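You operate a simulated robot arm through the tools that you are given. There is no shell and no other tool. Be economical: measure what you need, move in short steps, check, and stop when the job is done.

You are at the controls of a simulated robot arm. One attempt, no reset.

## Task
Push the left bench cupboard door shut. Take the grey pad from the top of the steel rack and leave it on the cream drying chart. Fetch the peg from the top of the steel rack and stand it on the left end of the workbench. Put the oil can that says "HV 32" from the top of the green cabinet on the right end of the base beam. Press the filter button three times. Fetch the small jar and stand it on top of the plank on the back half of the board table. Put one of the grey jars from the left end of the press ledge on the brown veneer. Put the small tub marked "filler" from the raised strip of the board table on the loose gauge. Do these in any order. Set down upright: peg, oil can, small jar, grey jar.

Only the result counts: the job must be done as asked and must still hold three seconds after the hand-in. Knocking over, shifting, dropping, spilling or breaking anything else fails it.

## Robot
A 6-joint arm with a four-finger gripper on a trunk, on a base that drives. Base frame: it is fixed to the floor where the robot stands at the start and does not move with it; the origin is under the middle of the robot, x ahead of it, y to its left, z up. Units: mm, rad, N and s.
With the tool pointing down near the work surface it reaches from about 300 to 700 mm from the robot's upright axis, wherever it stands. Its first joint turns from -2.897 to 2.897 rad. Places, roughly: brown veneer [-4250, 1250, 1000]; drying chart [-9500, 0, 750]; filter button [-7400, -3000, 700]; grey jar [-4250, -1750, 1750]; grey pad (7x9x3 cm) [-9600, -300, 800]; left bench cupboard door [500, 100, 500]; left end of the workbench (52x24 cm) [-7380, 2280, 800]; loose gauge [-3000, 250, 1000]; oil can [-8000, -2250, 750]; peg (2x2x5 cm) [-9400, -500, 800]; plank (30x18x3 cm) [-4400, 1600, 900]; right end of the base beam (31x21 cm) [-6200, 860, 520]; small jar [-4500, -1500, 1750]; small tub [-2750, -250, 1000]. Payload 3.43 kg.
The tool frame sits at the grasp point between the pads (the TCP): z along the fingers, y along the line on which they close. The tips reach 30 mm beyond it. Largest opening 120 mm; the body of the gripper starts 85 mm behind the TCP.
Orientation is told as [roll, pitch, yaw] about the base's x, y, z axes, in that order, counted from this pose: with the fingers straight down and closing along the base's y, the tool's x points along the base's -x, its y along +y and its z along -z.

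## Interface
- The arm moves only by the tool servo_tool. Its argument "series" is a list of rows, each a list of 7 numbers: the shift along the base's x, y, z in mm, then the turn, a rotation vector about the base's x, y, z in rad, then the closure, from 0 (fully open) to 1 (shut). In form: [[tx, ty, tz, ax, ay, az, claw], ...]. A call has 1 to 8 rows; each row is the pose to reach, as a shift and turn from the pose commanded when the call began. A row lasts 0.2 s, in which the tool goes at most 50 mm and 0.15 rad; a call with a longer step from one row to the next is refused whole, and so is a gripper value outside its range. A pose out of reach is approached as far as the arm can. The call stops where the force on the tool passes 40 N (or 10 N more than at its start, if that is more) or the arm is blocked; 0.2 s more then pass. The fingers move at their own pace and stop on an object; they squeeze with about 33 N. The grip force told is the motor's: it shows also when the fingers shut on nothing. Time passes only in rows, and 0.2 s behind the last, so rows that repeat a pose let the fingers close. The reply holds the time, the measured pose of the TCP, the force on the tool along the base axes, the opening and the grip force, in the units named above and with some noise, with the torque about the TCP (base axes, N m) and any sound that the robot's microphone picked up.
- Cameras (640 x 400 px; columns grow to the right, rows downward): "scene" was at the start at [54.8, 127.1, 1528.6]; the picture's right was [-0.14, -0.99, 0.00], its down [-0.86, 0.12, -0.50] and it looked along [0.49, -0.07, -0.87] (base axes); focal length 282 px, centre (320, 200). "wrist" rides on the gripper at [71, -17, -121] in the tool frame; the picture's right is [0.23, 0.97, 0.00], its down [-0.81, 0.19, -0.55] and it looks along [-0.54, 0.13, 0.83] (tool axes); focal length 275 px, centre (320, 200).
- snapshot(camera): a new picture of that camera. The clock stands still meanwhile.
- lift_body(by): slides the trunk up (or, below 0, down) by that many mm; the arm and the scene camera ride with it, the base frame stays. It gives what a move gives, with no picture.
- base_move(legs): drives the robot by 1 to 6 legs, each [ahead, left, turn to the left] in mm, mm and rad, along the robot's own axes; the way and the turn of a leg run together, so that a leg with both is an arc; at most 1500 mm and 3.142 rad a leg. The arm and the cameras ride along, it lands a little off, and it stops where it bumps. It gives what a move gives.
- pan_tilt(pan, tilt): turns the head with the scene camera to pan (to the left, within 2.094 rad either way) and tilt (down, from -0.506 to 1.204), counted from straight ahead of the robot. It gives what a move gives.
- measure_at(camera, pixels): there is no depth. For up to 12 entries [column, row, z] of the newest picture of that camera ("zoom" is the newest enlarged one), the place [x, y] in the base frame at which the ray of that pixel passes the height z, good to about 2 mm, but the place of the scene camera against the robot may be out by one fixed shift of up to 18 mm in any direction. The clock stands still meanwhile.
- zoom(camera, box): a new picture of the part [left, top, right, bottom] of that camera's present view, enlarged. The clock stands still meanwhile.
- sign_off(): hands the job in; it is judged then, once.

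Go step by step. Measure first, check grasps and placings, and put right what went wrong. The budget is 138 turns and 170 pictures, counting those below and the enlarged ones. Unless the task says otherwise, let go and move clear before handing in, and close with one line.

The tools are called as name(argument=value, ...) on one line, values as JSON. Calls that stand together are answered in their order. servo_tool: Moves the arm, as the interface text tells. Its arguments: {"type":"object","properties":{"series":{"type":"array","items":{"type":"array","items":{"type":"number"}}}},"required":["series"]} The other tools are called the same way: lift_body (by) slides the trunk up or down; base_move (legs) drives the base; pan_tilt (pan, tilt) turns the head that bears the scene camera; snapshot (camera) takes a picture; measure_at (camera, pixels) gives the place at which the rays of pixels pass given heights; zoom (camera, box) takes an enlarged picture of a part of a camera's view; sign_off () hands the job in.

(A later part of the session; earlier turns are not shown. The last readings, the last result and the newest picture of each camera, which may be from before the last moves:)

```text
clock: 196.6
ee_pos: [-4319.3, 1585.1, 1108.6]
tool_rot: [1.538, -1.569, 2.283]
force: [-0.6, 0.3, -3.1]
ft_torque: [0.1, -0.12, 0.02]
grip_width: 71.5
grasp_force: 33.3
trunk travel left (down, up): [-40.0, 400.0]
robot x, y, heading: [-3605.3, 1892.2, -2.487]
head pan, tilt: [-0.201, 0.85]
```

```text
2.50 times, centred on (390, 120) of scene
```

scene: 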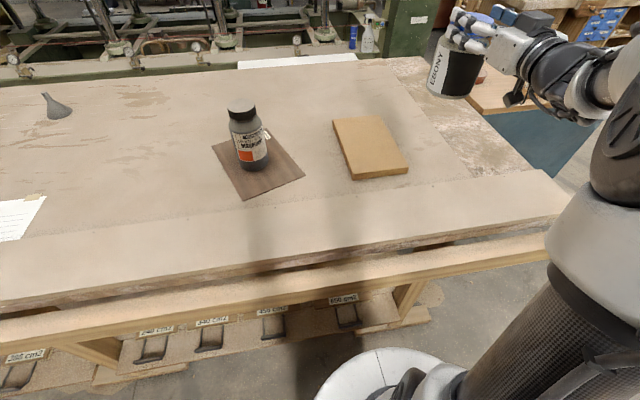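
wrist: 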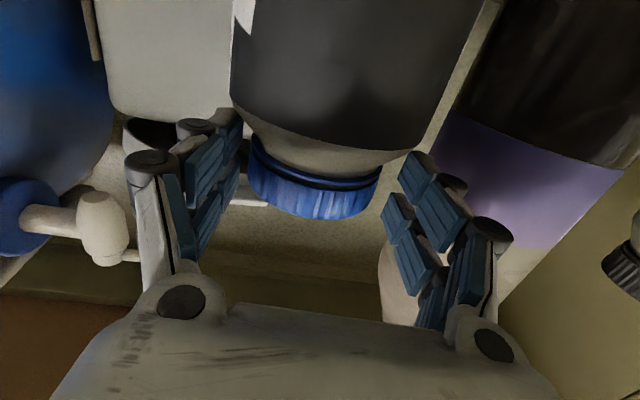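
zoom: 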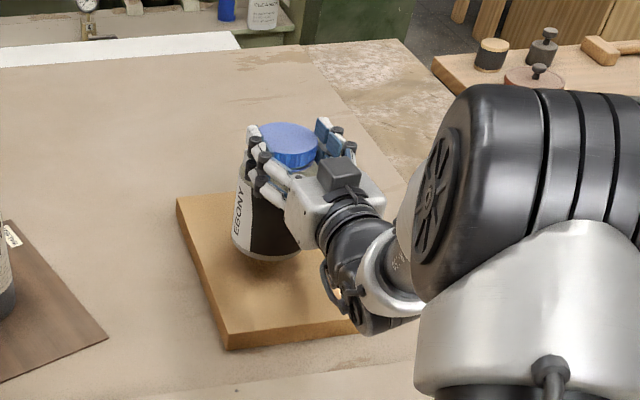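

Well over the plank; I'll nudge 10 mm right and lower stepwise.

servo_tool(series=[[-6, 8, -12, 0, 0, 0, 0.8], [-6, 8, -22, 0, 0, 0, 0.8], [-6, 8, -22, 0, 0, 0, 0.8]])

servo_tool(series=[[0, 0, -4, 0, 0, 0, 0.8], [0, 0, -8, 0, 0, 0, 0.8], [0, 0, -8, 0, 0, 0, 0.8]])

zoom(camera="scene", box=[290, 40, 490, 200])

```text
clock: 197.4
ee_pos: [-4324.7, 1594.4, 1087.7]
tool_rot: [1.425, -1.569, 2.394]
force: [0.6, -0.1, -4.8]
ft_torque: [0.06, -0.1, 0.02]
grip_width: 71.5
grasp_force: 33.1
trunk travel left (down, up): [-40.0, 400.0]
robot x, y, heading: [-3609.6, 1890.4, -2.491]
head pan, tilt: [-0.201, 0.85]
```

```text
clock: 198.2
ee_pos: [-4324.4, 1594.5, 1079.6]
tool_rot: [1.765, -1.568, 2.055]
force: [1.0, 0.1, -2.7]
ft_torque: [0.07, 0.0, 0.03]
grip_width: 71.6
grasp_force: 33.3
trunk travel left (down, up): [-40.0, 400.0]
robot x, y, heading: [-3608.4, 1892.2, -2.487]
head pan, tilt: [-0.201, 0.85]
```

```text
2.50 times, centred on (390, 120) of scene
```

zoom: 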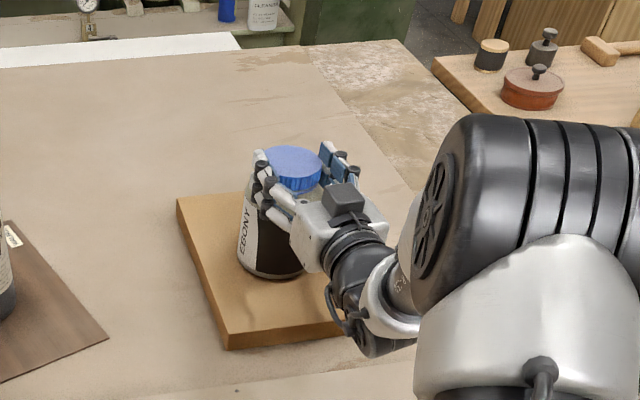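

Nearly touching (force −2.7). A few more mm until contact.

servo_tool(series=[[0, 0, -3, 0, 0, 0, 0.8], [0, 0, -5, 0, 0, 0, 0.8], [0, 0, -5, 0, 0, 0, 0.8]])

```text
clock: 199.0
ee_pos: [-4323.1, 1593.8, 1080.1]
tool_rot: [-3.066, -1.564, 0.603]
force: [0.8, -0.6, 12.9]
ft_torque: [0.23, 0.69, 0.02]
grip_width: 71.9
grasp_force: 33.1
trunk travel left (down, up): [-40.0, 400.0]
robot x, y, heading: [-3607.3, 1893.0, -2.49]
head pan, tilt: [-0.201, 0.85]
```

Contact confirmed (+13 N). Relieve, open, and withdraw.

servo_tool(series=[[0, 0, 4, 0, 0, 0, 0.8], [0, 0, 4, 0, 0, 0, 0.6], [0, 0, 4, 0, 0, 0, 0.35], [0, 0, 4, 0, 0, 0, 0.25], [0, 0, 4, 0, 0, 0, 0.2], [20, 15, 4, 0, 0, 0, 0.2], [55, 42, 4, 0, 0, 0, 0.2], [93, 71, 4, 0, 0, 0, 0.2]])

zoom(camera="scene", box=[220, 40, 480, 200])

servo_tool(series=[[37, 28, 30, 0, 0, 0, 0.1], [60, 45, 70, 0, 0, 0, 0], [80, 60, 110, 0, 0, 0, 0]])

lift_body(by=100)

base_move(legs=[[-250, 0, 0], [0, 0, -0.65]])

pan_tilt(pan=0.0, tilt=0.2)

snapshot(camera="scene")

```text
clock: 200.8
ee_pos: [-4230.6, 1666.5, 1078.7]
tool_rot: [1.312, -1.568, 2.508]
force: [0.3, 0.3, 1.2]
ft_torque: [0.0, 0.0, 0.01]
grip_width: 96.1
grasp_force: 0.3
trunk travel left (down, up): [-40.0, 400.0]
robot x, y, heading: [-3604.1, 1895.6, -2.495]
head pan, tilt: [-0.201, 0.85]
```

```text
2.46 times, centred on (350, 120) of scene
```

zoom: 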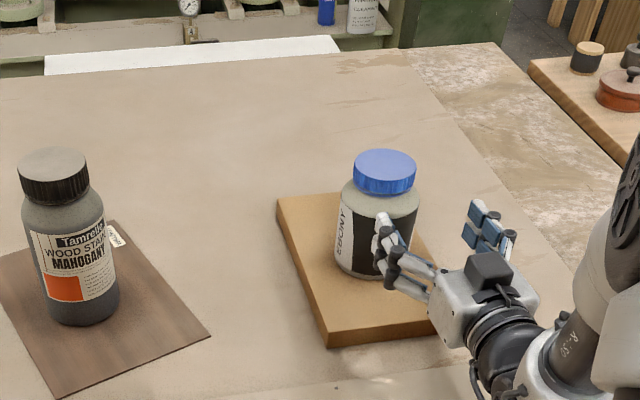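

```text
refused: row 1 steps farther than a row can; nothing moved
```

```text
clock: 202.1
ee_pos: [-4231.5, 1665.7, 1179.3]
tool_rot: [1.32, -1.57, 2.499]
force: [0.1, -0.7, 0.1]
ft_torque: [0.0, 0.04, -0.03]
grip_width: 96.3
grasp_force: 0.0
trunk travel left (down, up): [-140.0, 300.0]
robot x, y, heading: [-3605.3, 1892.3, -2.494]
head pan, tilt: [-0.201, 0.85]
```

```text
clock: 205.7
ee_pos: [-4041.7, 2242.3, 1178.5]
tool_rot: [1.478, -1.569, 1.688]
force: [0.0, 0.8, -0.3]
ft_torque: [0.02, 0.0, -0.02]
grip_width: 95.8
grasp_force: 0.1
trunk travel left (down, up): [-140.0, 300.0]
robot x, y, heading: [-3408.3, 2041.0, 3.138]
head pan, tilt: [-0.201, 0.85]
```

```text
clock: 206.7
ee_pos: [-4044.0, 2242.4, 1178.8]
tool_rot: [1.447, -1.569, 1.717]
force: [-0.1, 0.5, 0.2]
ft_torque: [0.02, -0.01, 0.03]
grip_width: 96.1
grasp_force: 0.0
trunk travel left (down, up): [-140.0, 300.0]
robot x, y, heading: [-3410.8, 2040.6, 3.144]
head pan, tilt: [0.0, 0.201]
```

```text
97 pictures are left
```

scene: 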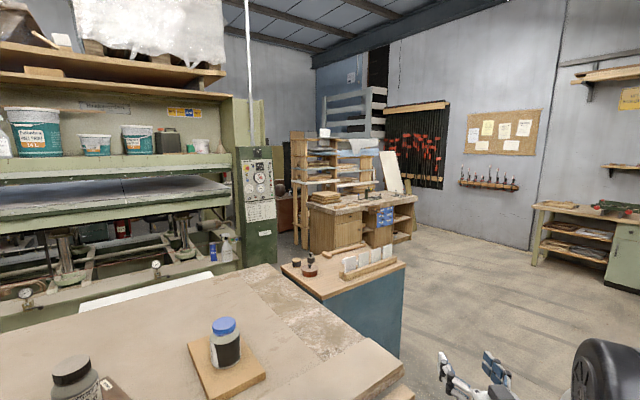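

Both jars stand where they should. The workbench is straight ahead and the rest lies beyond the press's right end; I'll measure floor points to plan a route.

measure_at(camera="scene", pixels=[[402, 355, 0], [405, 272, 800], [310, 248, 0], [393, 243, 0], [276, 262, 0], [545, 265, 0], [440, 187, 0], [606, 290, 0], [340, 215, 850], [415, 200, 850]])

zoom(camera="scene", box=[180, 100, 460, 300])

```text
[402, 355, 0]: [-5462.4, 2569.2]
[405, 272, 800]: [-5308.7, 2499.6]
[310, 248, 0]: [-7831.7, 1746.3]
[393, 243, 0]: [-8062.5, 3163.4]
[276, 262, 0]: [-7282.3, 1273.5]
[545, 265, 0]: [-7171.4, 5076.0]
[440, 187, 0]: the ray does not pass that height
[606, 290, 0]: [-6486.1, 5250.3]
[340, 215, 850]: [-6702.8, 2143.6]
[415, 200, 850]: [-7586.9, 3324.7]
```

```text
2.00 times, centred on (320, 200) of scene
```

zoom: 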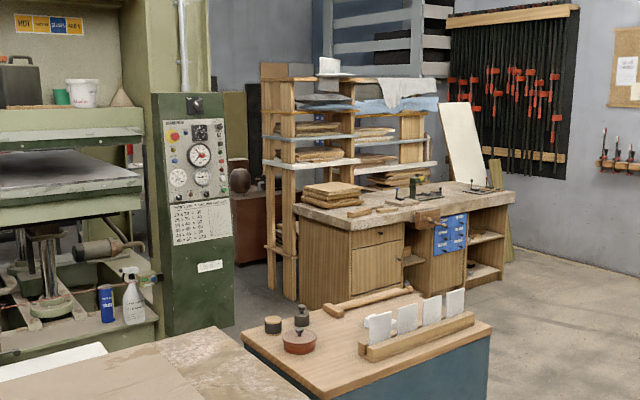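

There's a corridor between the press's control box and the workbench leading to the back row. I'll turn the tool back down and drive past the blue cabinet to look down that corridor.

servo_tool(series=[[10, 0, 10, 0.0015, -0.147, 0, 0], [20, 0, 20, 0.003, -0.294, 0, 0], [30, 0, 30, 0.0045, -0.441, 0, 0], [40, 0, 40, 0.006, -0.588, 0, 0], [50, 0, 50, 0.0075, -0.735, 0, 0], [60, 0, 50, 0.009, -0.882, 0, 0], [70, 0, 50, 0.0105, -1.029, 0, 0], [80, 0, 50, 0.012, -1.176, 0, 0]])

servo_tool(series=[[20, -30, 0, 0.0015, -0.147, 0, 0], [40, -60, 0, 0.003, -0.294, 0, 0], [60, -90, 0, 0.004, -0.394, 0, 0]])

base_move(legs=[[795, -530, 0], [795, -530, 0]])

pan_tilt(pan=0.35, tilt=0.35)

snapshot(camera="scene")

```text
clock: 208.5
ee_pos: [-3962.6, 2242.8, 1228.0]
tool_rot: [0.014, -0.392, -3.133]
force: [-0.6, -0.7, -1.3]
ft_torque: [-0.01, 0.04, 0.01]
grip_width: 120.0
grasp_force: 0.0
trunk travel left (down, up): [-140.0, 300.0]
robot x, y, heading: [-3404.2, 2043.6, 3.14]
head pan, tilt: [0.0, 0.201]
```

```text
clock: 209.3
ee_pos: [-3903.1, 2152.2, 1227.5]
tool_rot: [0.013, 0.003, -3.134]
force: [0.4, -0.8, 0.4]
ft_torque: [0.04, 0.04, 0.0]
grip_width: 119.9
grasp_force: 0.0
trunk travel left (down, up): [-140.0, 300.0]
robot x, y, heading: [-3410.5, 2043.1, 3.14]
head pan, tilt: [0.0, 0.201]
```

```text
clock: 218.9
ee_pos: [-5505.1, 3195.3, 1226.5]
tool_rot: [0.015, 0.0, -3.127]
force: [-0.2, 0.7, -0.6]
ft_torque: [-0.03, -0.01, 0.01]
grip_width: 120.3
grasp_force: 0.0
trunk travel left (down, up): [-140.0, 300.0]
robot x, y, heading: [-5010.4, 3084.7, -3.134]
head pan, tilt: [0.0, 0.201]
```

```text
clock: 219.7
ee_pos: [-5504.3, 3194.3, 1228.2]
tool_rot: [0.013, 0.001, -3.126]
force: [-0.4, -0.5, -0.2]
ft_torque: [-0.02, 0.0, 0.0]
grip_width: 120.0
grasp_force: 0.1
trunk travel left (down, up): [-140.0, 300.0]
robot x, y, heading: [-5011.9, 3084.9, -3.136]
head pan, tilt: [0.351, 0.351]
```

```text
95 pictures are left
```

scene: 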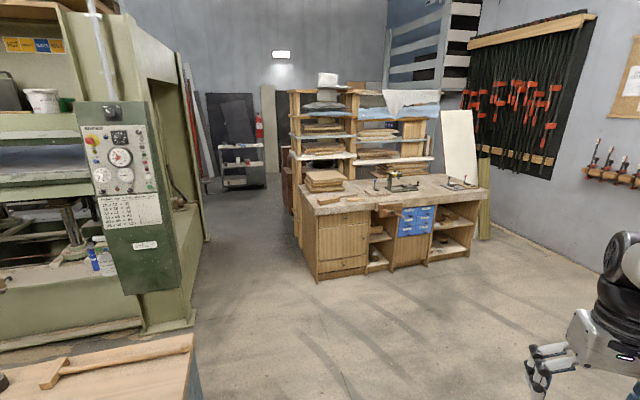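

The corridor is clear, with a dark steel rack at its end near (240,160). I'll measure its bounds and the rack.

measure_at(camera="scene", pixels=[[190, 326, 0], [207, 241, 0], [318, 283, 0], [297, 240, 0], [224, 190, 0], [266, 188, 0], [315, 213, 800], [490, 190, 800], [296, 187, 800], [240, 147, 800], [330, 188, 800]])

zoom(camera="scene", box=[180, 70, 500, 270])

```text
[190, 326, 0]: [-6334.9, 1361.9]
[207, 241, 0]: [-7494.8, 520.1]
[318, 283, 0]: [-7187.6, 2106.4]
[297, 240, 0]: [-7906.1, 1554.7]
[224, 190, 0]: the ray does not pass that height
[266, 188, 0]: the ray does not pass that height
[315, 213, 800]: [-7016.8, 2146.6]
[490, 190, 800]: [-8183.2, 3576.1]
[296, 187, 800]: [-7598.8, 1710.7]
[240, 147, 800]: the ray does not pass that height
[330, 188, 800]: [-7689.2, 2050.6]
```

```text
2.00 times, centred on (340, 170) of scene
```

zoom: 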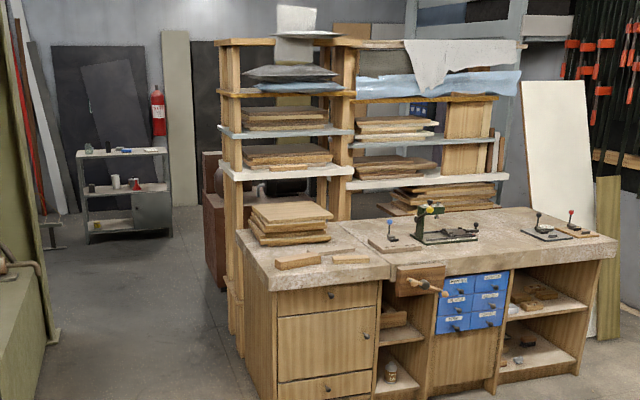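

The corridor runs at t≈4950–5960 (along the bench axis), centred on my line. I'll turn into it, clear the blue cabinet, and advance toward the steel rack.

base_move(legs=[[0, 0, 0.646], [0, -240, 0], [1200, 0, 0], [300, 270, 0], [1400, 0, 0], [1400, 0, 0]])

pan_tilt(pan=0.0, tilt=0.35)

snapshot(camera="scene")

pan_tilt(pan=1.2, tilt=0.35)

snapshot(camera="scene")

```text
clock: 244.1
ee_pos: [-8878.9, 269.6, 1228.4]
tool_rot: [0.013, 0.0, -2.49]
force: [-0.6, 0.2, -0.1]
ft_torque: [0.05, 0.03, -0.04]
grip_width: 120.1
grasp_force: 0.0
trunk travel left (down, up): [-140.0, 300.0]
robot x, y, heading: [-8417.1, 475.3, -2.501]
head pan, tilt: [0.351, 0.351]
```

```text
clock: 245.0
ee_pos: [-8877.9, 270.0, 1227.1]
tool_rot: [0.014, 0.0, -2.49]
force: [1.2, -0.1, 0.9]
ft_torque: [0.03, 0.0, 0.0]
grip_width: 119.9
grasp_force: 0.0
trunk travel left (down, up): [-140.0, 300.0]
robot x, y, heading: [-8417.2, 475.8, -2.502]
head pan, tilt: [0.0, 0.351]
```

```text
93 pictures are left
```

scene: 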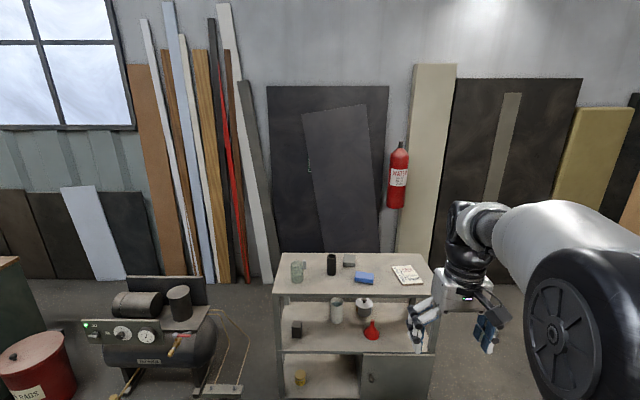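

```text
clock: 246.4
ee_pos: [-8878.5, 270.1, 1227.1]
tool_rot: [0.013, -0.001, -2.49]
force: [-0.3, 0.1, 0.3]
ft_torque: [0.0, 0.0, 0.05]
grip_width: 120.0
grasp_force: 0.0
trunk travel left (down, up): [-140.0, 300.0]
robot x, y, heading: [-8412.4, 475.7, -2.499]
head pan, tilt: [1.201, 0.351]
```

```text
92 pictures are left
```

scene: 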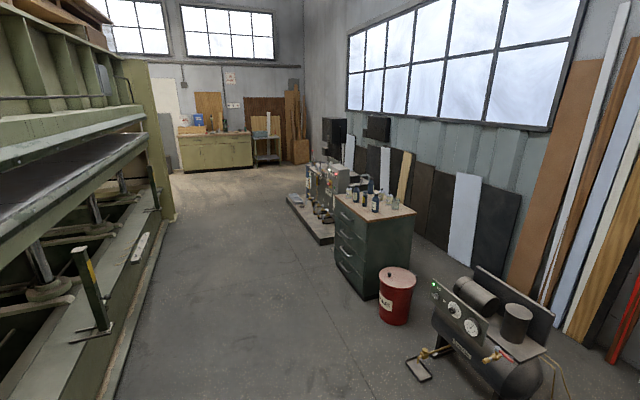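

The steel rack is ahead with its top from (275,290) to (432,255); the green cabinet with oil cans and the machine skid are to the left. I'll zoom on the rack top.

pan_tilt(pan=0.0, tilt=0.6)

snapshot(camera="scene")

zoom(camera="scene", box=[260, 140, 440, 250])

```text
clock: 247.8
ee_pos: [-8878.0, 270.3, 1227.8]
tool_rot: [0.013, 0.0, -2.491]
force: [-0.8, 0.4, 0.1]
ft_torque: [-0.02, 0.01, -0.02]
grip_width: 120.0
grasp_force: 0.1
trunk travel left (down, up): [-140.0, 300.0]
robot x, y, heading: [-8419.4, 478.9, -2.502]
head pan, tilt: [0.0, 0.6]
```

```text
91 pictures are left
```

scene: 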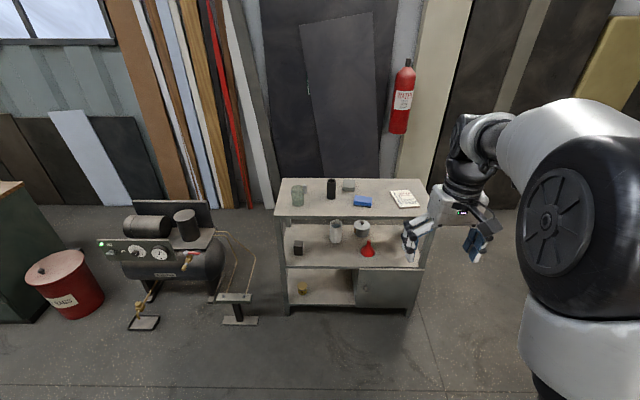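

```text
3.56 times, centred on (350, 195) of scene
```

zoom: 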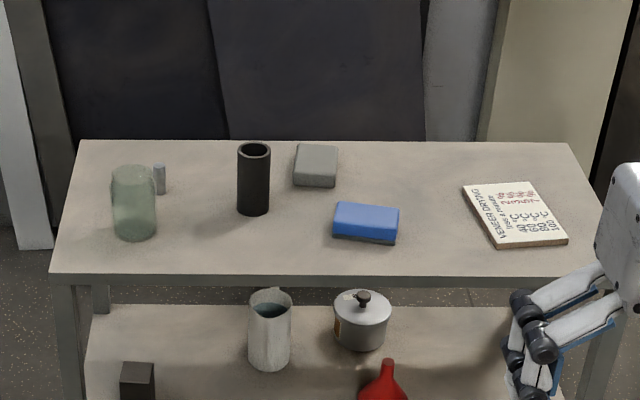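

On the rack top: grey pad at zoom (315,165), peg behind the glass at (160,178), chart at (515,215). I'll measure these in the scene view.

measure_at(camera="zoom", pixels=[[315, 160, 790], [315, 160, 760], [160, 165, 810], [160, 192, 760], [515, 215, 780], [490, 190, 780], [51, 275, 760], [605, 280, 760], [80, 142, 760], [568, 142, 760], [134, 235, 760], [253, 210, 760]])

```text
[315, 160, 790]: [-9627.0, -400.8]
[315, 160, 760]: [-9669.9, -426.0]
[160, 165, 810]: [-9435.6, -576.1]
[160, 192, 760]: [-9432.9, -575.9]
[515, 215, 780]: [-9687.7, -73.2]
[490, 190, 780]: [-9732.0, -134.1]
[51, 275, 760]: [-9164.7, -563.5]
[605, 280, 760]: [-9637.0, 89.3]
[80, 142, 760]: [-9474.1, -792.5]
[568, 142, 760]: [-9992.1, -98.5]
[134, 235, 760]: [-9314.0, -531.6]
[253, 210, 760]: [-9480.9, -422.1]
```

The rack top is at z≈760. The pad is near (-9627,-401), the peg at (-9434,-576), and the chart centre at (-9688,-73). I'll drive up to the rack and lower the trunk.

base_move(legs=[[860, 0, 0]])

lift_body(by=-130)

pan_tilt(pan=0.0, tilt=0.95)

snapshot(camera="scene")

snapshot(camera="wrist")

```text
clock: 252.3
ee_pos: [-9560.7, -240.1, 1227.2]
tool_rot: [0.014, -0.001, -2.489]
force: [0.0, -0.2, 0.1]
ft_torque: [0.0, 0.02, 0.0]
grip_width: 119.9
grasp_force: 0.2
trunk travel left (down, up): [-140.0, 300.0]
robot x, y, heading: [-9097.1, -36.9, -2.5]
head pan, tilt: [0.0, 0.6]
```

```text
clock: 253.9
ee_pos: [-9560.5, -241.3, 1097.7]
tool_rot: [0.013, -0.001, -2.489]
force: [-0.1, -0.6, 0.4]
ft_torque: [-0.01, 0.0, 0.01]
grip_width: 120.0
grasp_force: 0.1
trunk travel left (down, up): [-10.0, 430.0]
robot x, y, heading: [-9099.6, -32.8, -2.501]
head pan, tilt: [0.0, 0.6]
```

```text
clock: 254.7
ee_pos: [-9560.0, -240.8, 1097.6]
tool_rot: [0.015, 0.001, -2.489]
force: [-1.0, 0.1, 0.0]
ft_torque: [-0.03, -0.03, -0.01]
grip_width: 119.7
grasp_force: 0.1
trunk travel left (down, up): [-10.0, 430.0]
robot x, y, heading: [-9100.8, -29.8, -2.5]
head pan, tilt: [0.0, 0.949]
```

```text
89 pictures are left
```

scene: 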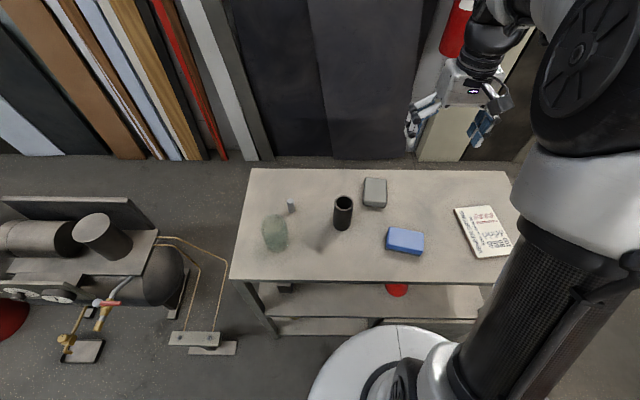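

```text
88 pictures are left
```

wrist: 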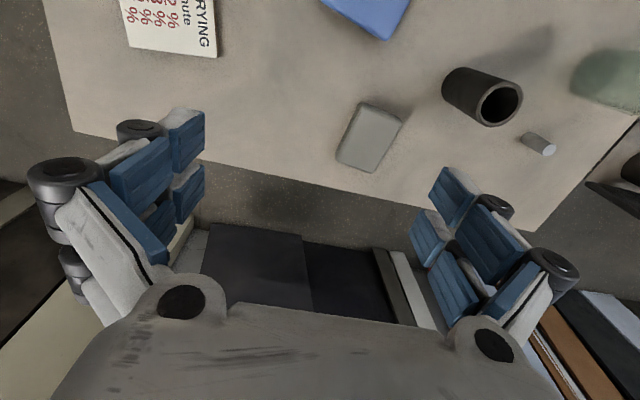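

The pad is at wrist (369,137) and the peg at (545,146). I'll measure the pad's corners, peg, and chart.

measure_at(camera="wrist", pixels=[[362, 102, 790], [402, 123, 790], [373, 172, 790], [336, 158, 790], [369, 137, 790], [547, 149, 810], [530, 138, 765], [217, 57, 775], [130, 45, 775]])

measure_at(camera="scene", pixels=[[376, 185, 790], [291, 202, 810], [454, 209, 780], [490, 206, 780], [512, 250, 780], [476, 258, 780], [483, 232, 780]])

zoom(camera="scene", box=[430, 180, 540, 280])

```text
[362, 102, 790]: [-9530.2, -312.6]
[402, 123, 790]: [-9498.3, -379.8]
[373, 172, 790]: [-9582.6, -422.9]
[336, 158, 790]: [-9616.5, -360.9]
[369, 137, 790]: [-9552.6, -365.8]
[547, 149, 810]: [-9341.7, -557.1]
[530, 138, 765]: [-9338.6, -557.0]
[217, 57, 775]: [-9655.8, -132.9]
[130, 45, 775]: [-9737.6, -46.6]
```

```text
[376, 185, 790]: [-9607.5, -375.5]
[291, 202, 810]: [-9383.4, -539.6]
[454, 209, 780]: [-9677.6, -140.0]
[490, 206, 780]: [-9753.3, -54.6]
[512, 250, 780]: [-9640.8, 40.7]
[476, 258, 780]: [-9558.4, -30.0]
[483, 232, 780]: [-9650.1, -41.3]
```

```text
4.00 times, centred on (485, 230) of scene
```

zoom: 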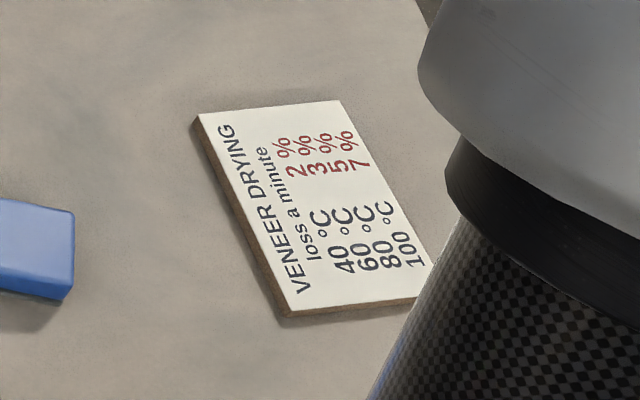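

Comparing both views puts the rack top at z≈805 (pad top ~835). The pad is near (-9550,-348) and turned about 12° from my fingers; I'll go above it with the yaw aligned and re-check.

servo_tool(series=[[3, -36, -40, 0, 0, -0.07, 0], [6, -72, -75, 0, 0, -0.14, 0], [8, -108, -97, 0, 0, -0.21, 0]])

snapshot(camera="wrist")

```text
refused: row 1 steps farther than a row can; nothing moved
```

```text
86 pictures are left
```

wrist: 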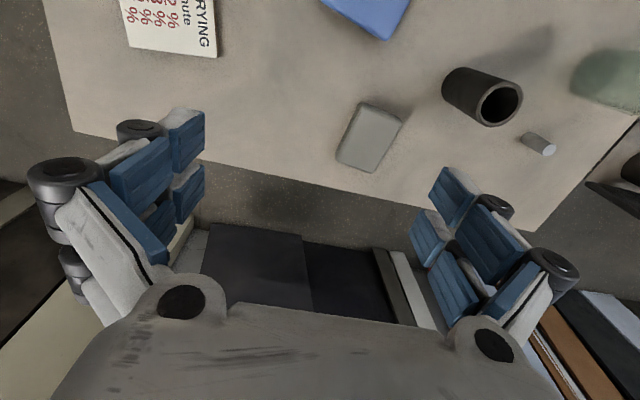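

The step was a touch too long; splitting it into four rows.

servo_tool(series=[[2, -27, -28, 0, 0, -0.05, 0], [4, -54, -56, 0, 0, -0.1, 0], [6, -81, -80, 0, 0, -0.16, 0], [8, -108, -97, 0, 0, -0.21, 0]])

snapshot(camera="wrist")

```text
clock: 255.7
ee_pos: [-9550.4, -348.6, 1000.9]
tool_rot: [0.014, 0.0, -2.701]
force: [0.0, -0.8, 0.8]
ft_torque: [0.0, 0.0, -0.01]
grip_width: 120.1
grasp_force: 0.0
trunk travel left (down, up): [-10.0, 430.0]
robot x, y, heading: [-9098.6, -31.5, -2.5]
head pan, tilt: [0.0, 0.949]
```

```text
85 pictures are left
```

wrist: 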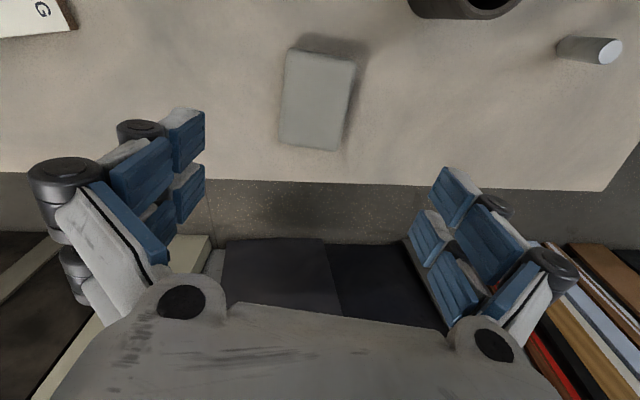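

The pad's short edge now matches the closing axis, and its centre is at (317,100). Measure at top height.

measure_at(camera="wrist", pixels=[[317, 100, 835], [317, 100, 820], [290, 48, 835], [357, 62, 835], [340, 150, 835], [280, 142, 835], [605, 50, 855], [562, 45, 810]])

```text
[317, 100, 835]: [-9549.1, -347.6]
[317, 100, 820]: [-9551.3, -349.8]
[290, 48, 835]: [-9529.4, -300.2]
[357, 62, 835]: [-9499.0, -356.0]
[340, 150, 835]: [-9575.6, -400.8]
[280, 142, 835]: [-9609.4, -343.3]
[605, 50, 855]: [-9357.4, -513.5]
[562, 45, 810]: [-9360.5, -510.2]
```

Pad centre is (-9550,-348), right under the TCP. I'll descend to z 846 (tips ~11 mm above the rack) and close.

servo_tool(series=[[0, 0, -45, 0, 0, 0, 0.15], [0, 0, -90, 0, 0, 0, 0.2], [0, 0, -130, 0, 0, 0, 0.2], [0, 0, -155, 0, 0, 0, 0.2], [0, 0, -155, 0, 0, 0, 0.5], [0, 0, -155, 0, 0, 0, 0.7], [0, 0, -155, 0, 0, 0, 0.7], [0, 0, -155, 0, 0, 0, 0.7]])

snapshot(camera="wrist")

zoom(camera="scene", box=[320, 130, 440, 230])

```text
clock: 257.5
ee_pos: [-9551.7, -348.1, 848.3]
tool_rot: [0.013, -0.006, -2.7]
force: [-6.5, 10.2, 21.5]
ft_torque: [1.1, 0.12, 0.23]
grip_width: 65.3
grasp_force: 33.5
trunk travel left (down, up): [-10.0, 430.0]
robot x, y, heading: [-9102.4, -32.3, -2.501]
head pan, tilt: [0.0, 0.949]
```

```text
84 pictures are left
```

wrist: 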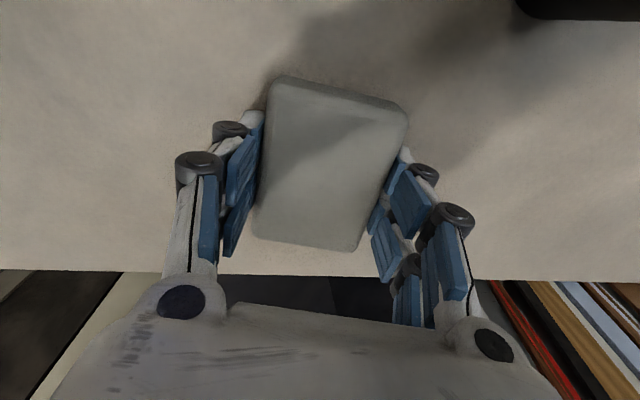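

```text
4.00 times, centred on (380, 180) of scene
```

zoom: 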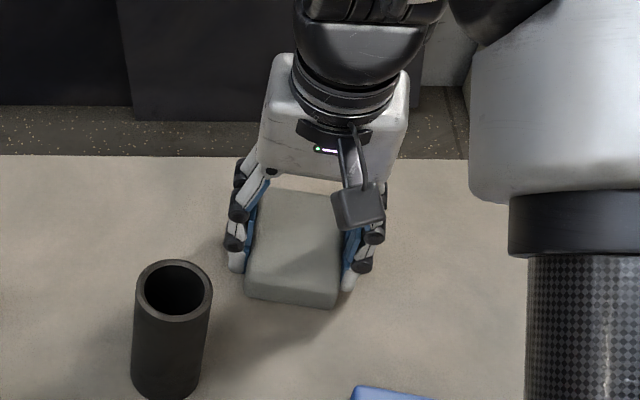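

The pad is gripped (65 mm) with the tips just touching the rack at z≈818. Lift and carry over the chart, whose centre is near (-9612,-56), turning back to align with it.

servo_tool(series=[[0, 0, 45, 0, 0, 0, 0.7], [0, 0, 85, 0, 0, 0, 0.7], [-10, 46, 88, 0, 0, 0.04, 0.7], [-20, 92, 90, 0, 0, 0.08, 0.7], [-30, 138, 90, 0, 0, 0.12, 0.7], [-40, 184, 90, 0, 0, 0.16, 0.7], [-46, 222, 90, 0, 0, 0.2, 0.7], [-52, 250, 90, 0, 0, 0.22, 0.7]])

snapshot(camera="wrist")

snapshot(camera="scene")

```text
clock: 259.3
ee_pos: [-9603.7, -98.9, 935.3]
tool_rot: [0.015, 0.0, -2.477]
force: [0.4, 0.2, -0.7]
ft_torque: [0.04, -0.02, 0.0]
grip_width: 65.1
grasp_force: 33.1
trunk travel left (down, up): [-10.0, 430.0]
robot x, y, heading: [-9095.9, -32.8, -2.496]
head pan, tilt: [0.0, 0.949]
```

```text
82 pictures are left
```

wrist: 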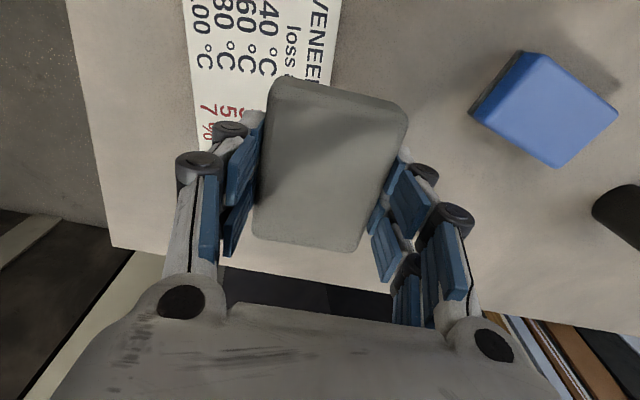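

```text
81 pictures are left
```

scene: 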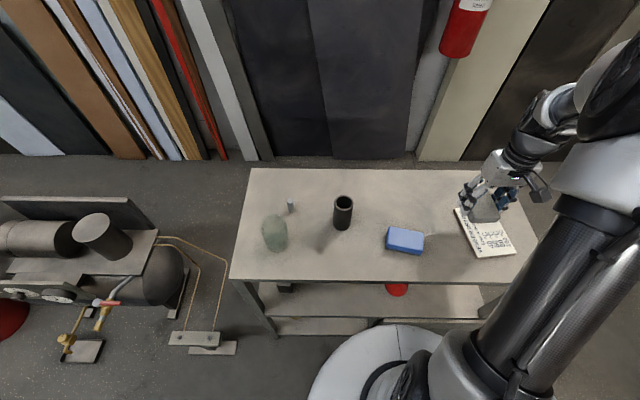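

The chart lies toward me and slightly to the picture's left. I'll measure its visible corners at z 833.

measure_at(camera="wrist", pixels=[[206, 150, 833], [184, 5, 833], [340, 5, 833], [332, 80, 833]])

measure_at(camera="scene", pixels=[[454, 209, 833], [512, 250, 833], [476, 258, 833], [478, 257, 815]])

```text
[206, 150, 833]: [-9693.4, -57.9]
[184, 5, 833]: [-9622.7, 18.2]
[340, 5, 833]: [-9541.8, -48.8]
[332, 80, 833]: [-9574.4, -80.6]
```

```text
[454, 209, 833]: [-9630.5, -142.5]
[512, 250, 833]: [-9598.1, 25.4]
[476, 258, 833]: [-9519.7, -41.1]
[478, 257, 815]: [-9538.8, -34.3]
```

Chart centre is about (-9605,-48). I'll move 50 mm in y and lower to just above it.

servo_tool(series=[[0, 25, 0, 0, 0, 0, 0.7], [-1, 51, 0, 0, 0, 0, 0.7], [-1, 51, -35, 0, 0, 0, 0.7], [-1, 51, -60, 0, 0, 0, 0.7], [-1, 51, -60, 0, 0, 0, 0.7]])

zoom(camera="scene", box=[420, 150, 560, 280])

snapshot(camera="wrist")

```text
clock: 260.5
ee_pos: [-9605.3, -47.5, 877.4]
tool_rot: [0.015, -0.003, -2.477]
force: [-0.5, 0.0, 0.1]
ft_torque: [0.01, 0.02, -0.02]
grip_width: 65.4
grasp_force: 33.0
trunk travel left (down, up): [-10.0, 430.0]
robot x, y, heading: [-9097.8, -28.4, -2.499]
head pan, tilt: [0.0, 0.949]
```

```text
3.08 times, centred on (490, 215) of scene
```

zoom: 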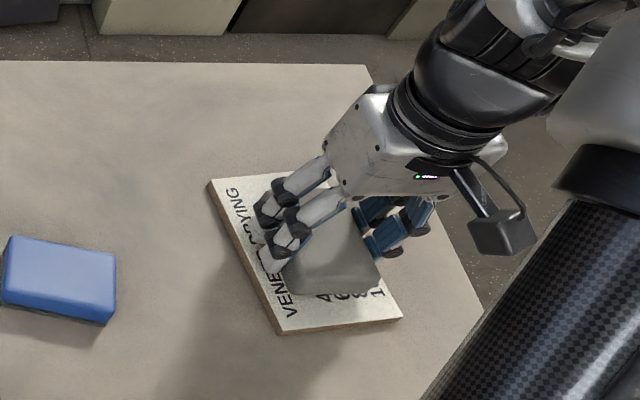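

```text
79 pictures are left
```

wrist: 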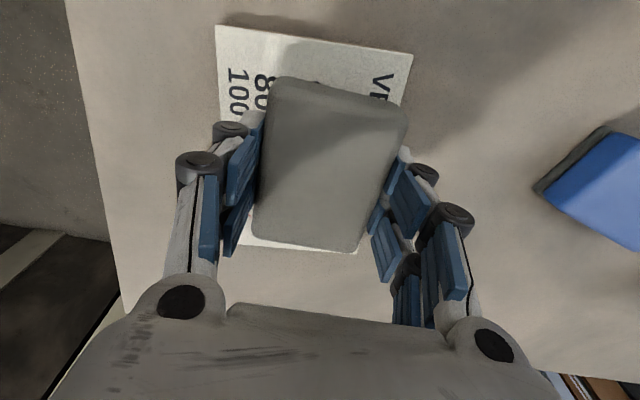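

Pad is over the chart, slightly off. I'll nudge (3,9) and lower to contact.

servo_tool(series=[[3, 9, -3, 0, 0, 0, 0.7], [3, 9, -7, 0, 0, 0, 0.7], [3, 9, -7, 0, 0, 0, 0.7]])

servo_tool(series=[[0, 0, -3, 0, 0, 0, 0.7], [0, 0, -3, 0, 0, 0, 0.7]])

```text
clock: 261.3
ee_pos: [-9601.4, -39.9, 868.5]
tool_rot: [0.015, 0.0, -2.477]
force: [0.0, -0.1, 0.2]
ft_torque: [-0.01, -0.01, -0.02]
grip_width: 64.8
grasp_force: 33.3
trunk travel left (down, up): [-10.0, 430.0]
robot x, y, heading: [-9097.0, -30.3, -2.503]
head pan, tilt: [0.0, 0.949]
```

```text
clock: 261.9
ee_pos: [-9601.8, -39.4, 865.7]
tool_rot: [0.014, 0.0, -2.479]
force: [0.1, 0.4, -0.5]
ft_torque: [-0.01, -0.03, 0.01]
grip_width: 65.4
grasp_force: 32.6
trunk travel left (down, up): [-10.0, 430.0]
robot x, y, heading: [-9099.6, -32.8, -2.502]
head pan, tilt: [0.0, 0.949]
```

servo_tool(series=[[0, 0, -2, 0, 0, 0, 0.7], [0, 0, -5, 0, 0, 0, 0.7], [0, 0, -5, 0, 0, 0, 0.7]])

zoom(camera="wrist", box=[160, 20, 480, 280])

```text
clock: 262.7
ee_pos: [-9602.7, -38.8, 860.6]
tool_rot: [0.014, 0.0, -2.478]
force: [0.3, -0.1, -0.4]
ft_torque: [0.01, -0.02, 0.01]
grip_width: 65.4
grasp_force: 32.9
trunk travel left (down, up): [-10.0, 430.0]
robot x, y, heading: [-9100.2, -30.9, -2.499]
head pan, tilt: [0.0, 0.949]
```

```text
1.54 times, centred on (320, 150) of wrist
```

zoom: 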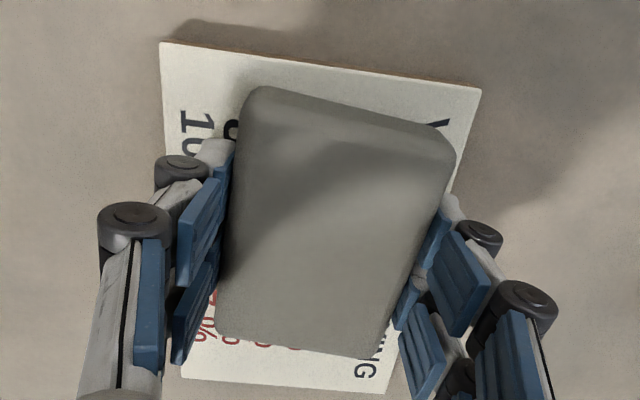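

Nicely centred. Continue down to contact.

servo_tool(series=[[0, 0, -2, 0, 0, 0, 0.7], [0, 0, -4, 0, 0, 0, 0.7], [0, 0, -4, 0, 0, 0, 0.7]])

```text
clock: 263.5
ee_pos: [-9601.6, -38.4, 859.6]
tool_rot: [0.011, -0.004, -2.479]
force: [1.4, -1.1, 33.4]
ft_torque: [0.41, -0.04, -0.08]
grip_width: 65.1
grasp_force: 32.8
trunk travel left (down, up): [-10.0, 430.0]
robot x, y, heading: [-9097.4, -34.9, -2.5]
head pan, tilt: [0.0, 0.949]
```

Contact. Relieve, open, rise and head toward the peg.

servo_tool(series=[[0, 0, 3, 0, 0, 0, 0.7], [0, 0, 3, 0, 0, 0, 0.4], [0, 0, 3, 0, 0, 0, 0.2], [0, 0, 3, 0, 0, 0, 0.1], [0, 0, 3, 0, 0, 0, 0.1], [0, 0, 48, 0, 0, 0, 0.1], [0, 0, 95, 0, 0, 0, 0.1], [0, 0, 140, 0, 0, 0, 0]])

servo_tool(series=[[25, -42, 20, 0, 0, 0, 0], [50, -84, 20, 0, 0, 0, 0], [75, -126, 20, 0, 0, 0, 0], [100, -168, 20, 0, 0, 0, 0], [125, -210, 20, 0, 0, 0, 0], [150, -252, 20, 0, 0, 0, 0], [175, -294, 20, 0, 0, 0, 0], [200, -336, 20, 0, 0, 0, 0]])

servo_tool(series=[[15, -47, 0, 0, 0, 0, 0], [30, -94, 0, 0, 0, 0, 0], [44, -138, 0, 0, 0, 0, 0]])

snapshot(camera="wrist")

snapshot(camera="scene")

```text
clock: 265.3
ee_pos: [-9601.6, -38.5, 996.9]
tool_rot: [0.014, 0.0, -2.479]
force: [-0.3, -0.5, 0.2]
ft_torque: [0.04, 0.01, 0.02]
grip_width: 119.9
grasp_force: 0.0
trunk travel left (down, up): [-10.0, 430.0]
robot x, y, heading: [-9100.7, -32.7, -2.499]
head pan, tilt: [0.0, 0.949]
```

```text
refused: row 1 steps farther than a row can; nothing moved
```

```text
clock: 266.1
ee_pos: [-9556.9, -178.2, 996.6]
tool_rot: [0.014, 0.001, -2.479]
force: [0.5, -0.5, -0.2]
ft_torque: [0.02, 0.04, -0.04]
grip_width: 120.0
grasp_force: 0.0
trunk travel left (down, up): [-10.0, 430.0]
robot x, y, heading: [-9097.6, -31.9, -2.497]
head pan, tilt: [0.0, 0.949]
```

```text
77 pictures are left
```

wrist: 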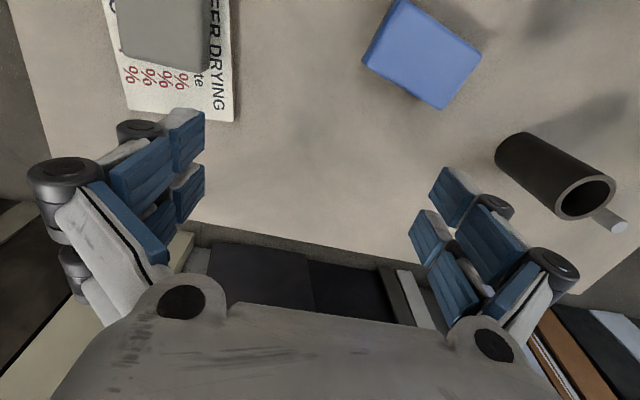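

```text
76 pictures are left
```

scene: 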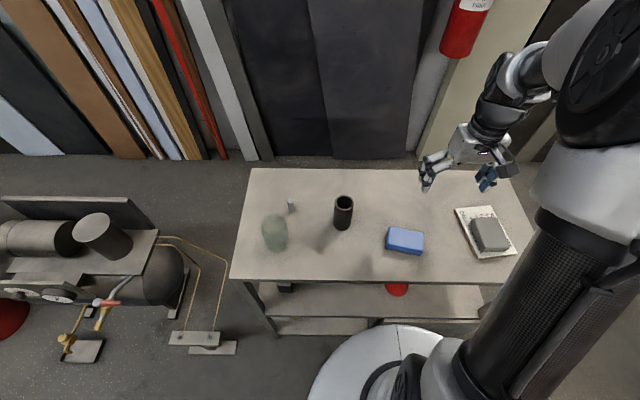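

The pad lies on the chart. Now I'll move over the peg, near (-9358,-513), staying above the tall items.

servo_tool(series=[[24, -41, 8, 0, 0, -0.05, 0], [48, -82, 12, 0, 0, -0.1, 0.2], [72, -123, 12, 0, 0, -0.15, 0.4], [97, -165, 12, 0, 0, -0.2, 0.5], [122, -207, 12, 0, 0, -0.25, 0.5], [147, -249, 12, 0, 0, -0.3, 0.5], [172, -291, 12, 0, 0, -0.36, 0.5], [197, -333, 12, 0, 0, -0.43, 0.5]])

snapshot(camera="wrist")

zoom(camera="wrist", box=[250, 20, 400, 150])

```text
clock: 267.9
ee_pos: [-9358.9, -510.5, 1009.9]
tool_rot: [0.013, 0.001, -2.91]
force: [-0.1, -0.5, -0.2]
ft_torque: [0.03, 0.0, -0.01]
grip_width: 59.8
grasp_force: 0.0
trunk travel left (down, up): [-10.0, 430.0]
robot x, y, heading: [-9099.2, -30.3, -2.503]
head pan, tilt: [0.0, 0.949]
```

```text
75 pictures are left
```

wrist: 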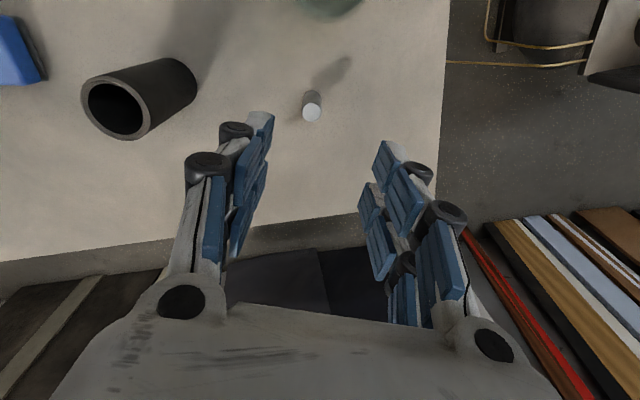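

```text
3.08 times, centred on (325, 85) of wrist
```

zoom: 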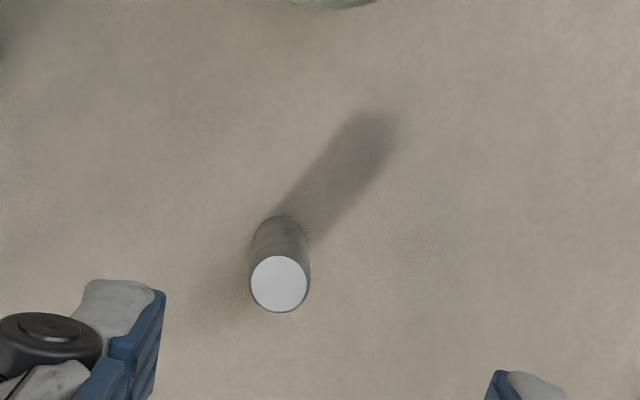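

The peg is round; its top is at wrist (312,112). Measure.

measure_at(camera="wrist", pixels=[[312, 112, 862], [312, 112, 850], [312, 96, 815], [302, 112, 862], [322, 112, 862]])

```text
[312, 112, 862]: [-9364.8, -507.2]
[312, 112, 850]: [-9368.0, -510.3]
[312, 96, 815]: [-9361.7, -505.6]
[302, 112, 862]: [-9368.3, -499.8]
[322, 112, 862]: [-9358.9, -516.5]
```

Peg centre (-9364,-506). Descend to z 853 and close.

servo_tool(series=[[-5, 4, -40, 0, 0, 0, 0.5], [-5, 4, -85, 0, 0, 0, 0.5], [-5, 4, -130, 0, 0, 0, 0.5], [-5, 4, -156, 0, 0, 0, 0.5], [-5, 4, -156, 0, 0, 0, 0.8], [-5, 4, -156, 0, 0, 0, 1], [-5, 4, -156, 0, 0, 0, 1], [-5, 4, -156, 0, 0, 0, 1]])

snapshot(camera="wrist")

```text
clock: 269.7
ee_pos: [-9366.3, -504.4, 854.5]
tool_rot: [0.013, 0.0, -2.909]
force: [0.2, 0.7, -0.5]
ft_torque: [0.01, 0.01, -0.02]
grip_width: 17.4
grasp_force: 28.6
trunk travel left (down, up): [-10.0, 430.0]
robot x, y, heading: [-9099.6, -28.4, -2.499]
head pan, tilt: [0.0, 0.949]
```

```text
73 pictures are left
```

wrist: 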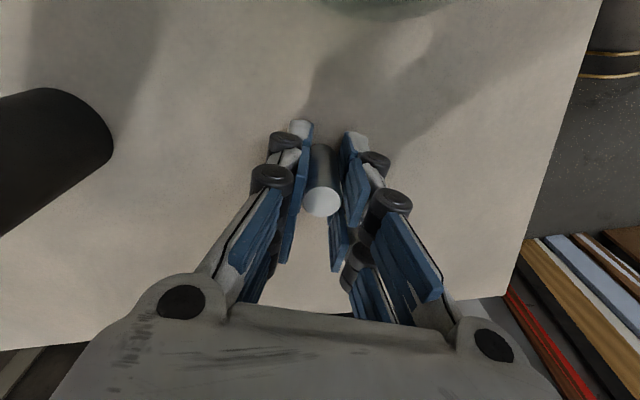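

Peg is held (17 mm). I'll lift, back out of the rack area down the corridor, and turn right to face the left end of the workbench.

servo_tool(series=[[0, 0, 45, 0, 0, 0, 1], [0, 0, 90, 0, 0, 0, 1], [0, 0, 135, 0, 0, 0, 1], [0, 0, 170, 0, 0, 0, 1]])

lift_body(by=130)

base_move(legs=[[-1400, 0, 0], [-1400, 0, 0], [0, 0, -1.56]])

pan_tilt(pan=0.0, tilt=0.7)

snapshot(camera="scene")

```text
clock: 270.7
ee_pos: [-9365.9, -505.6, 1024.1]
tool_rot: [0.014, -0.001, -2.907]
force: [-1.1, -0.4, -0.4]
ft_torque: [0.02, -0.02, -0.03]
grip_width: 17.2
grasp_force: 33.1
trunk travel left (down, up): [-10.0, 430.0]
robot x, y, heading: [-9098.6, -34.6, -2.501]
head pan, tilt: [0.0, 0.949]
```

```text
clock: 272.3
ee_pos: [-9364.9, -505.8, 1152.3]
tool_rot: [0.014, 0.001, -2.909]
force: [0.6, 0.4, -0.3]
ft_torque: [0.01, -0.01, 0.01]
grip_width: 16.7
grasp_force: 32.9
trunk travel left (down, up): [-140.0, 300.0]
robot x, y, heading: [-9098.4, -32.7, -2.5]
head pan, tilt: [0.0, 0.949]
```

```text
clock: 289.6
ee_pos: [-7340.2, 1900.6, 1152.2]
tool_rot: [0.015, -0.001, 1.814]
force: [0.0, -0.5, -0.3]
ft_torque: [0.0, 0.02, 0.06]
grip_width: 15.6
grasp_force: 33.3
trunk travel left (down, up): [-140.0, 300.0]
robot x, y, heading: [-6863.6, 1640.5, 2.229]
head pan, tilt: [0.0, 0.949]
```

```text
clock: 290.4
ee_pos: [-7341.4, 1899.8, 1153.0]
tool_rot: [0.014, 0.0, 1.815]
force: [-0.2, 0.8, -0.5]
ft_torque: [-0.05, 0.03, -0.01]
grip_width: 15.8
grasp_force: 32.8
trunk travel left (down, up): [-140.0, 300.0]
robot x, y, heading: [-6864.1, 1640.8, 2.227]
head pan, tilt: [0.0, 0.7]
```

```text
72 pictures are left
```

scene: 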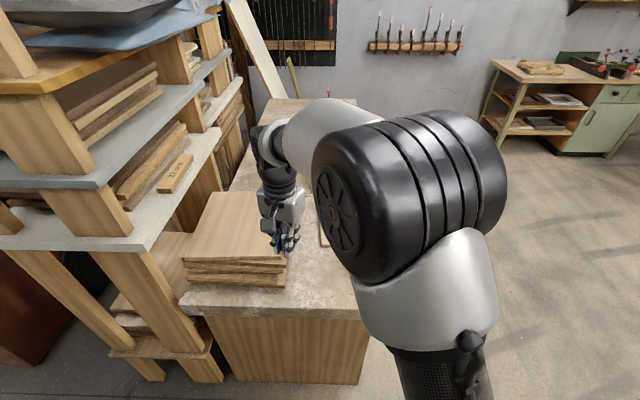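

The board stack sits at the back-left of the bench top; the front strip right of it looks free but is hidden by my arm. I'll check with the wrist camera.

snapshot(camera="wrist")

pan_tilt(pan=-0.3, tilt=0.9)

snapshot(camera="scene")

```text
71 pictures are left
```

wrist: 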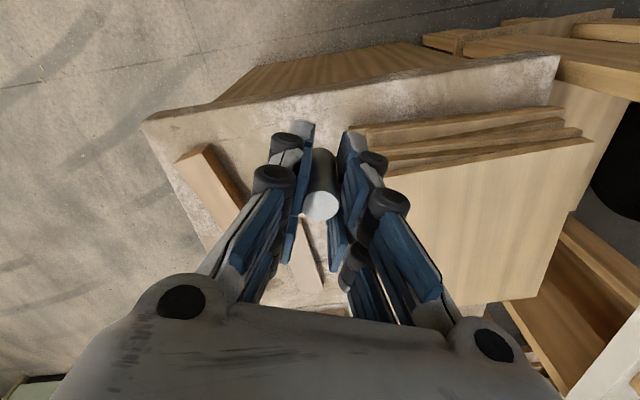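

```text
clock: 291.1
ee_pos: [-7340.7, 1900.3, 1152.1]
tool_rot: [0.016, 0.0, 1.816]
force: [0.0, 0.8, -1.4]
ft_torque: [0.02, -0.02, 0.0]
grip_width: 15.4
grasp_force: 33.3
trunk travel left (down, up): [-140.0, 300.0]
robot x, y, heading: [-6862.0, 1641.2, 2.224]
head pan, tilt: [-0.3, 0.901]
```

```text
70 pictures are left
```

scene: 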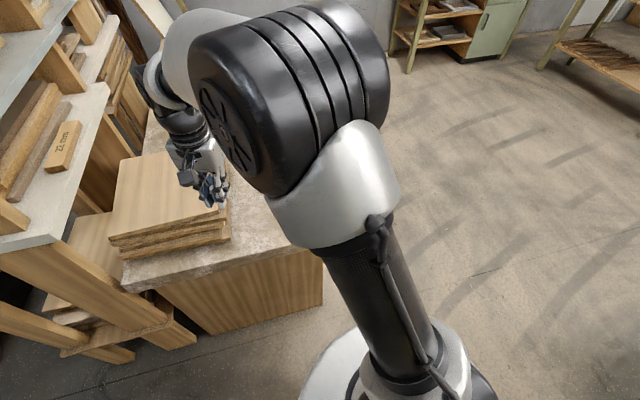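

Two small blocks lie on the front strip at wrist (210,185) and (308,255). I'll measure the bench corner, blocks, stack edge and free spots at bench height.

measure_at(camera="wrist", pixels=[[142, 122, 800], [560, 55, 800], [178, 162, 810], [250, 215, 810], [320, 285, 810], [298, 220, 810], [350, 150, 800], [270, 130, 800], [230, 140, 800], [330, 300, 800]])

zoom(camera="wrist", box=[130, 60, 430, 310])

```text
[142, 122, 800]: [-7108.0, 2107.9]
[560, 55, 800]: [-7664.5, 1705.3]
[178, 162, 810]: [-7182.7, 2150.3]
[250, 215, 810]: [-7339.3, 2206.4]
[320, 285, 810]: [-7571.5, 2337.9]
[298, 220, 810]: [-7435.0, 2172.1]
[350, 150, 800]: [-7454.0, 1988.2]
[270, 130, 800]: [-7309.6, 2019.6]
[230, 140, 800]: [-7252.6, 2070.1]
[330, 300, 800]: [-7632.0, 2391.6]
```

```text
1.60 times, centred on (280, 185) of wrist
```

zoom: 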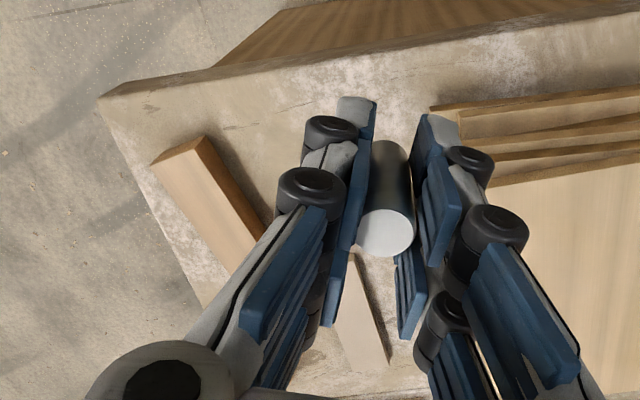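

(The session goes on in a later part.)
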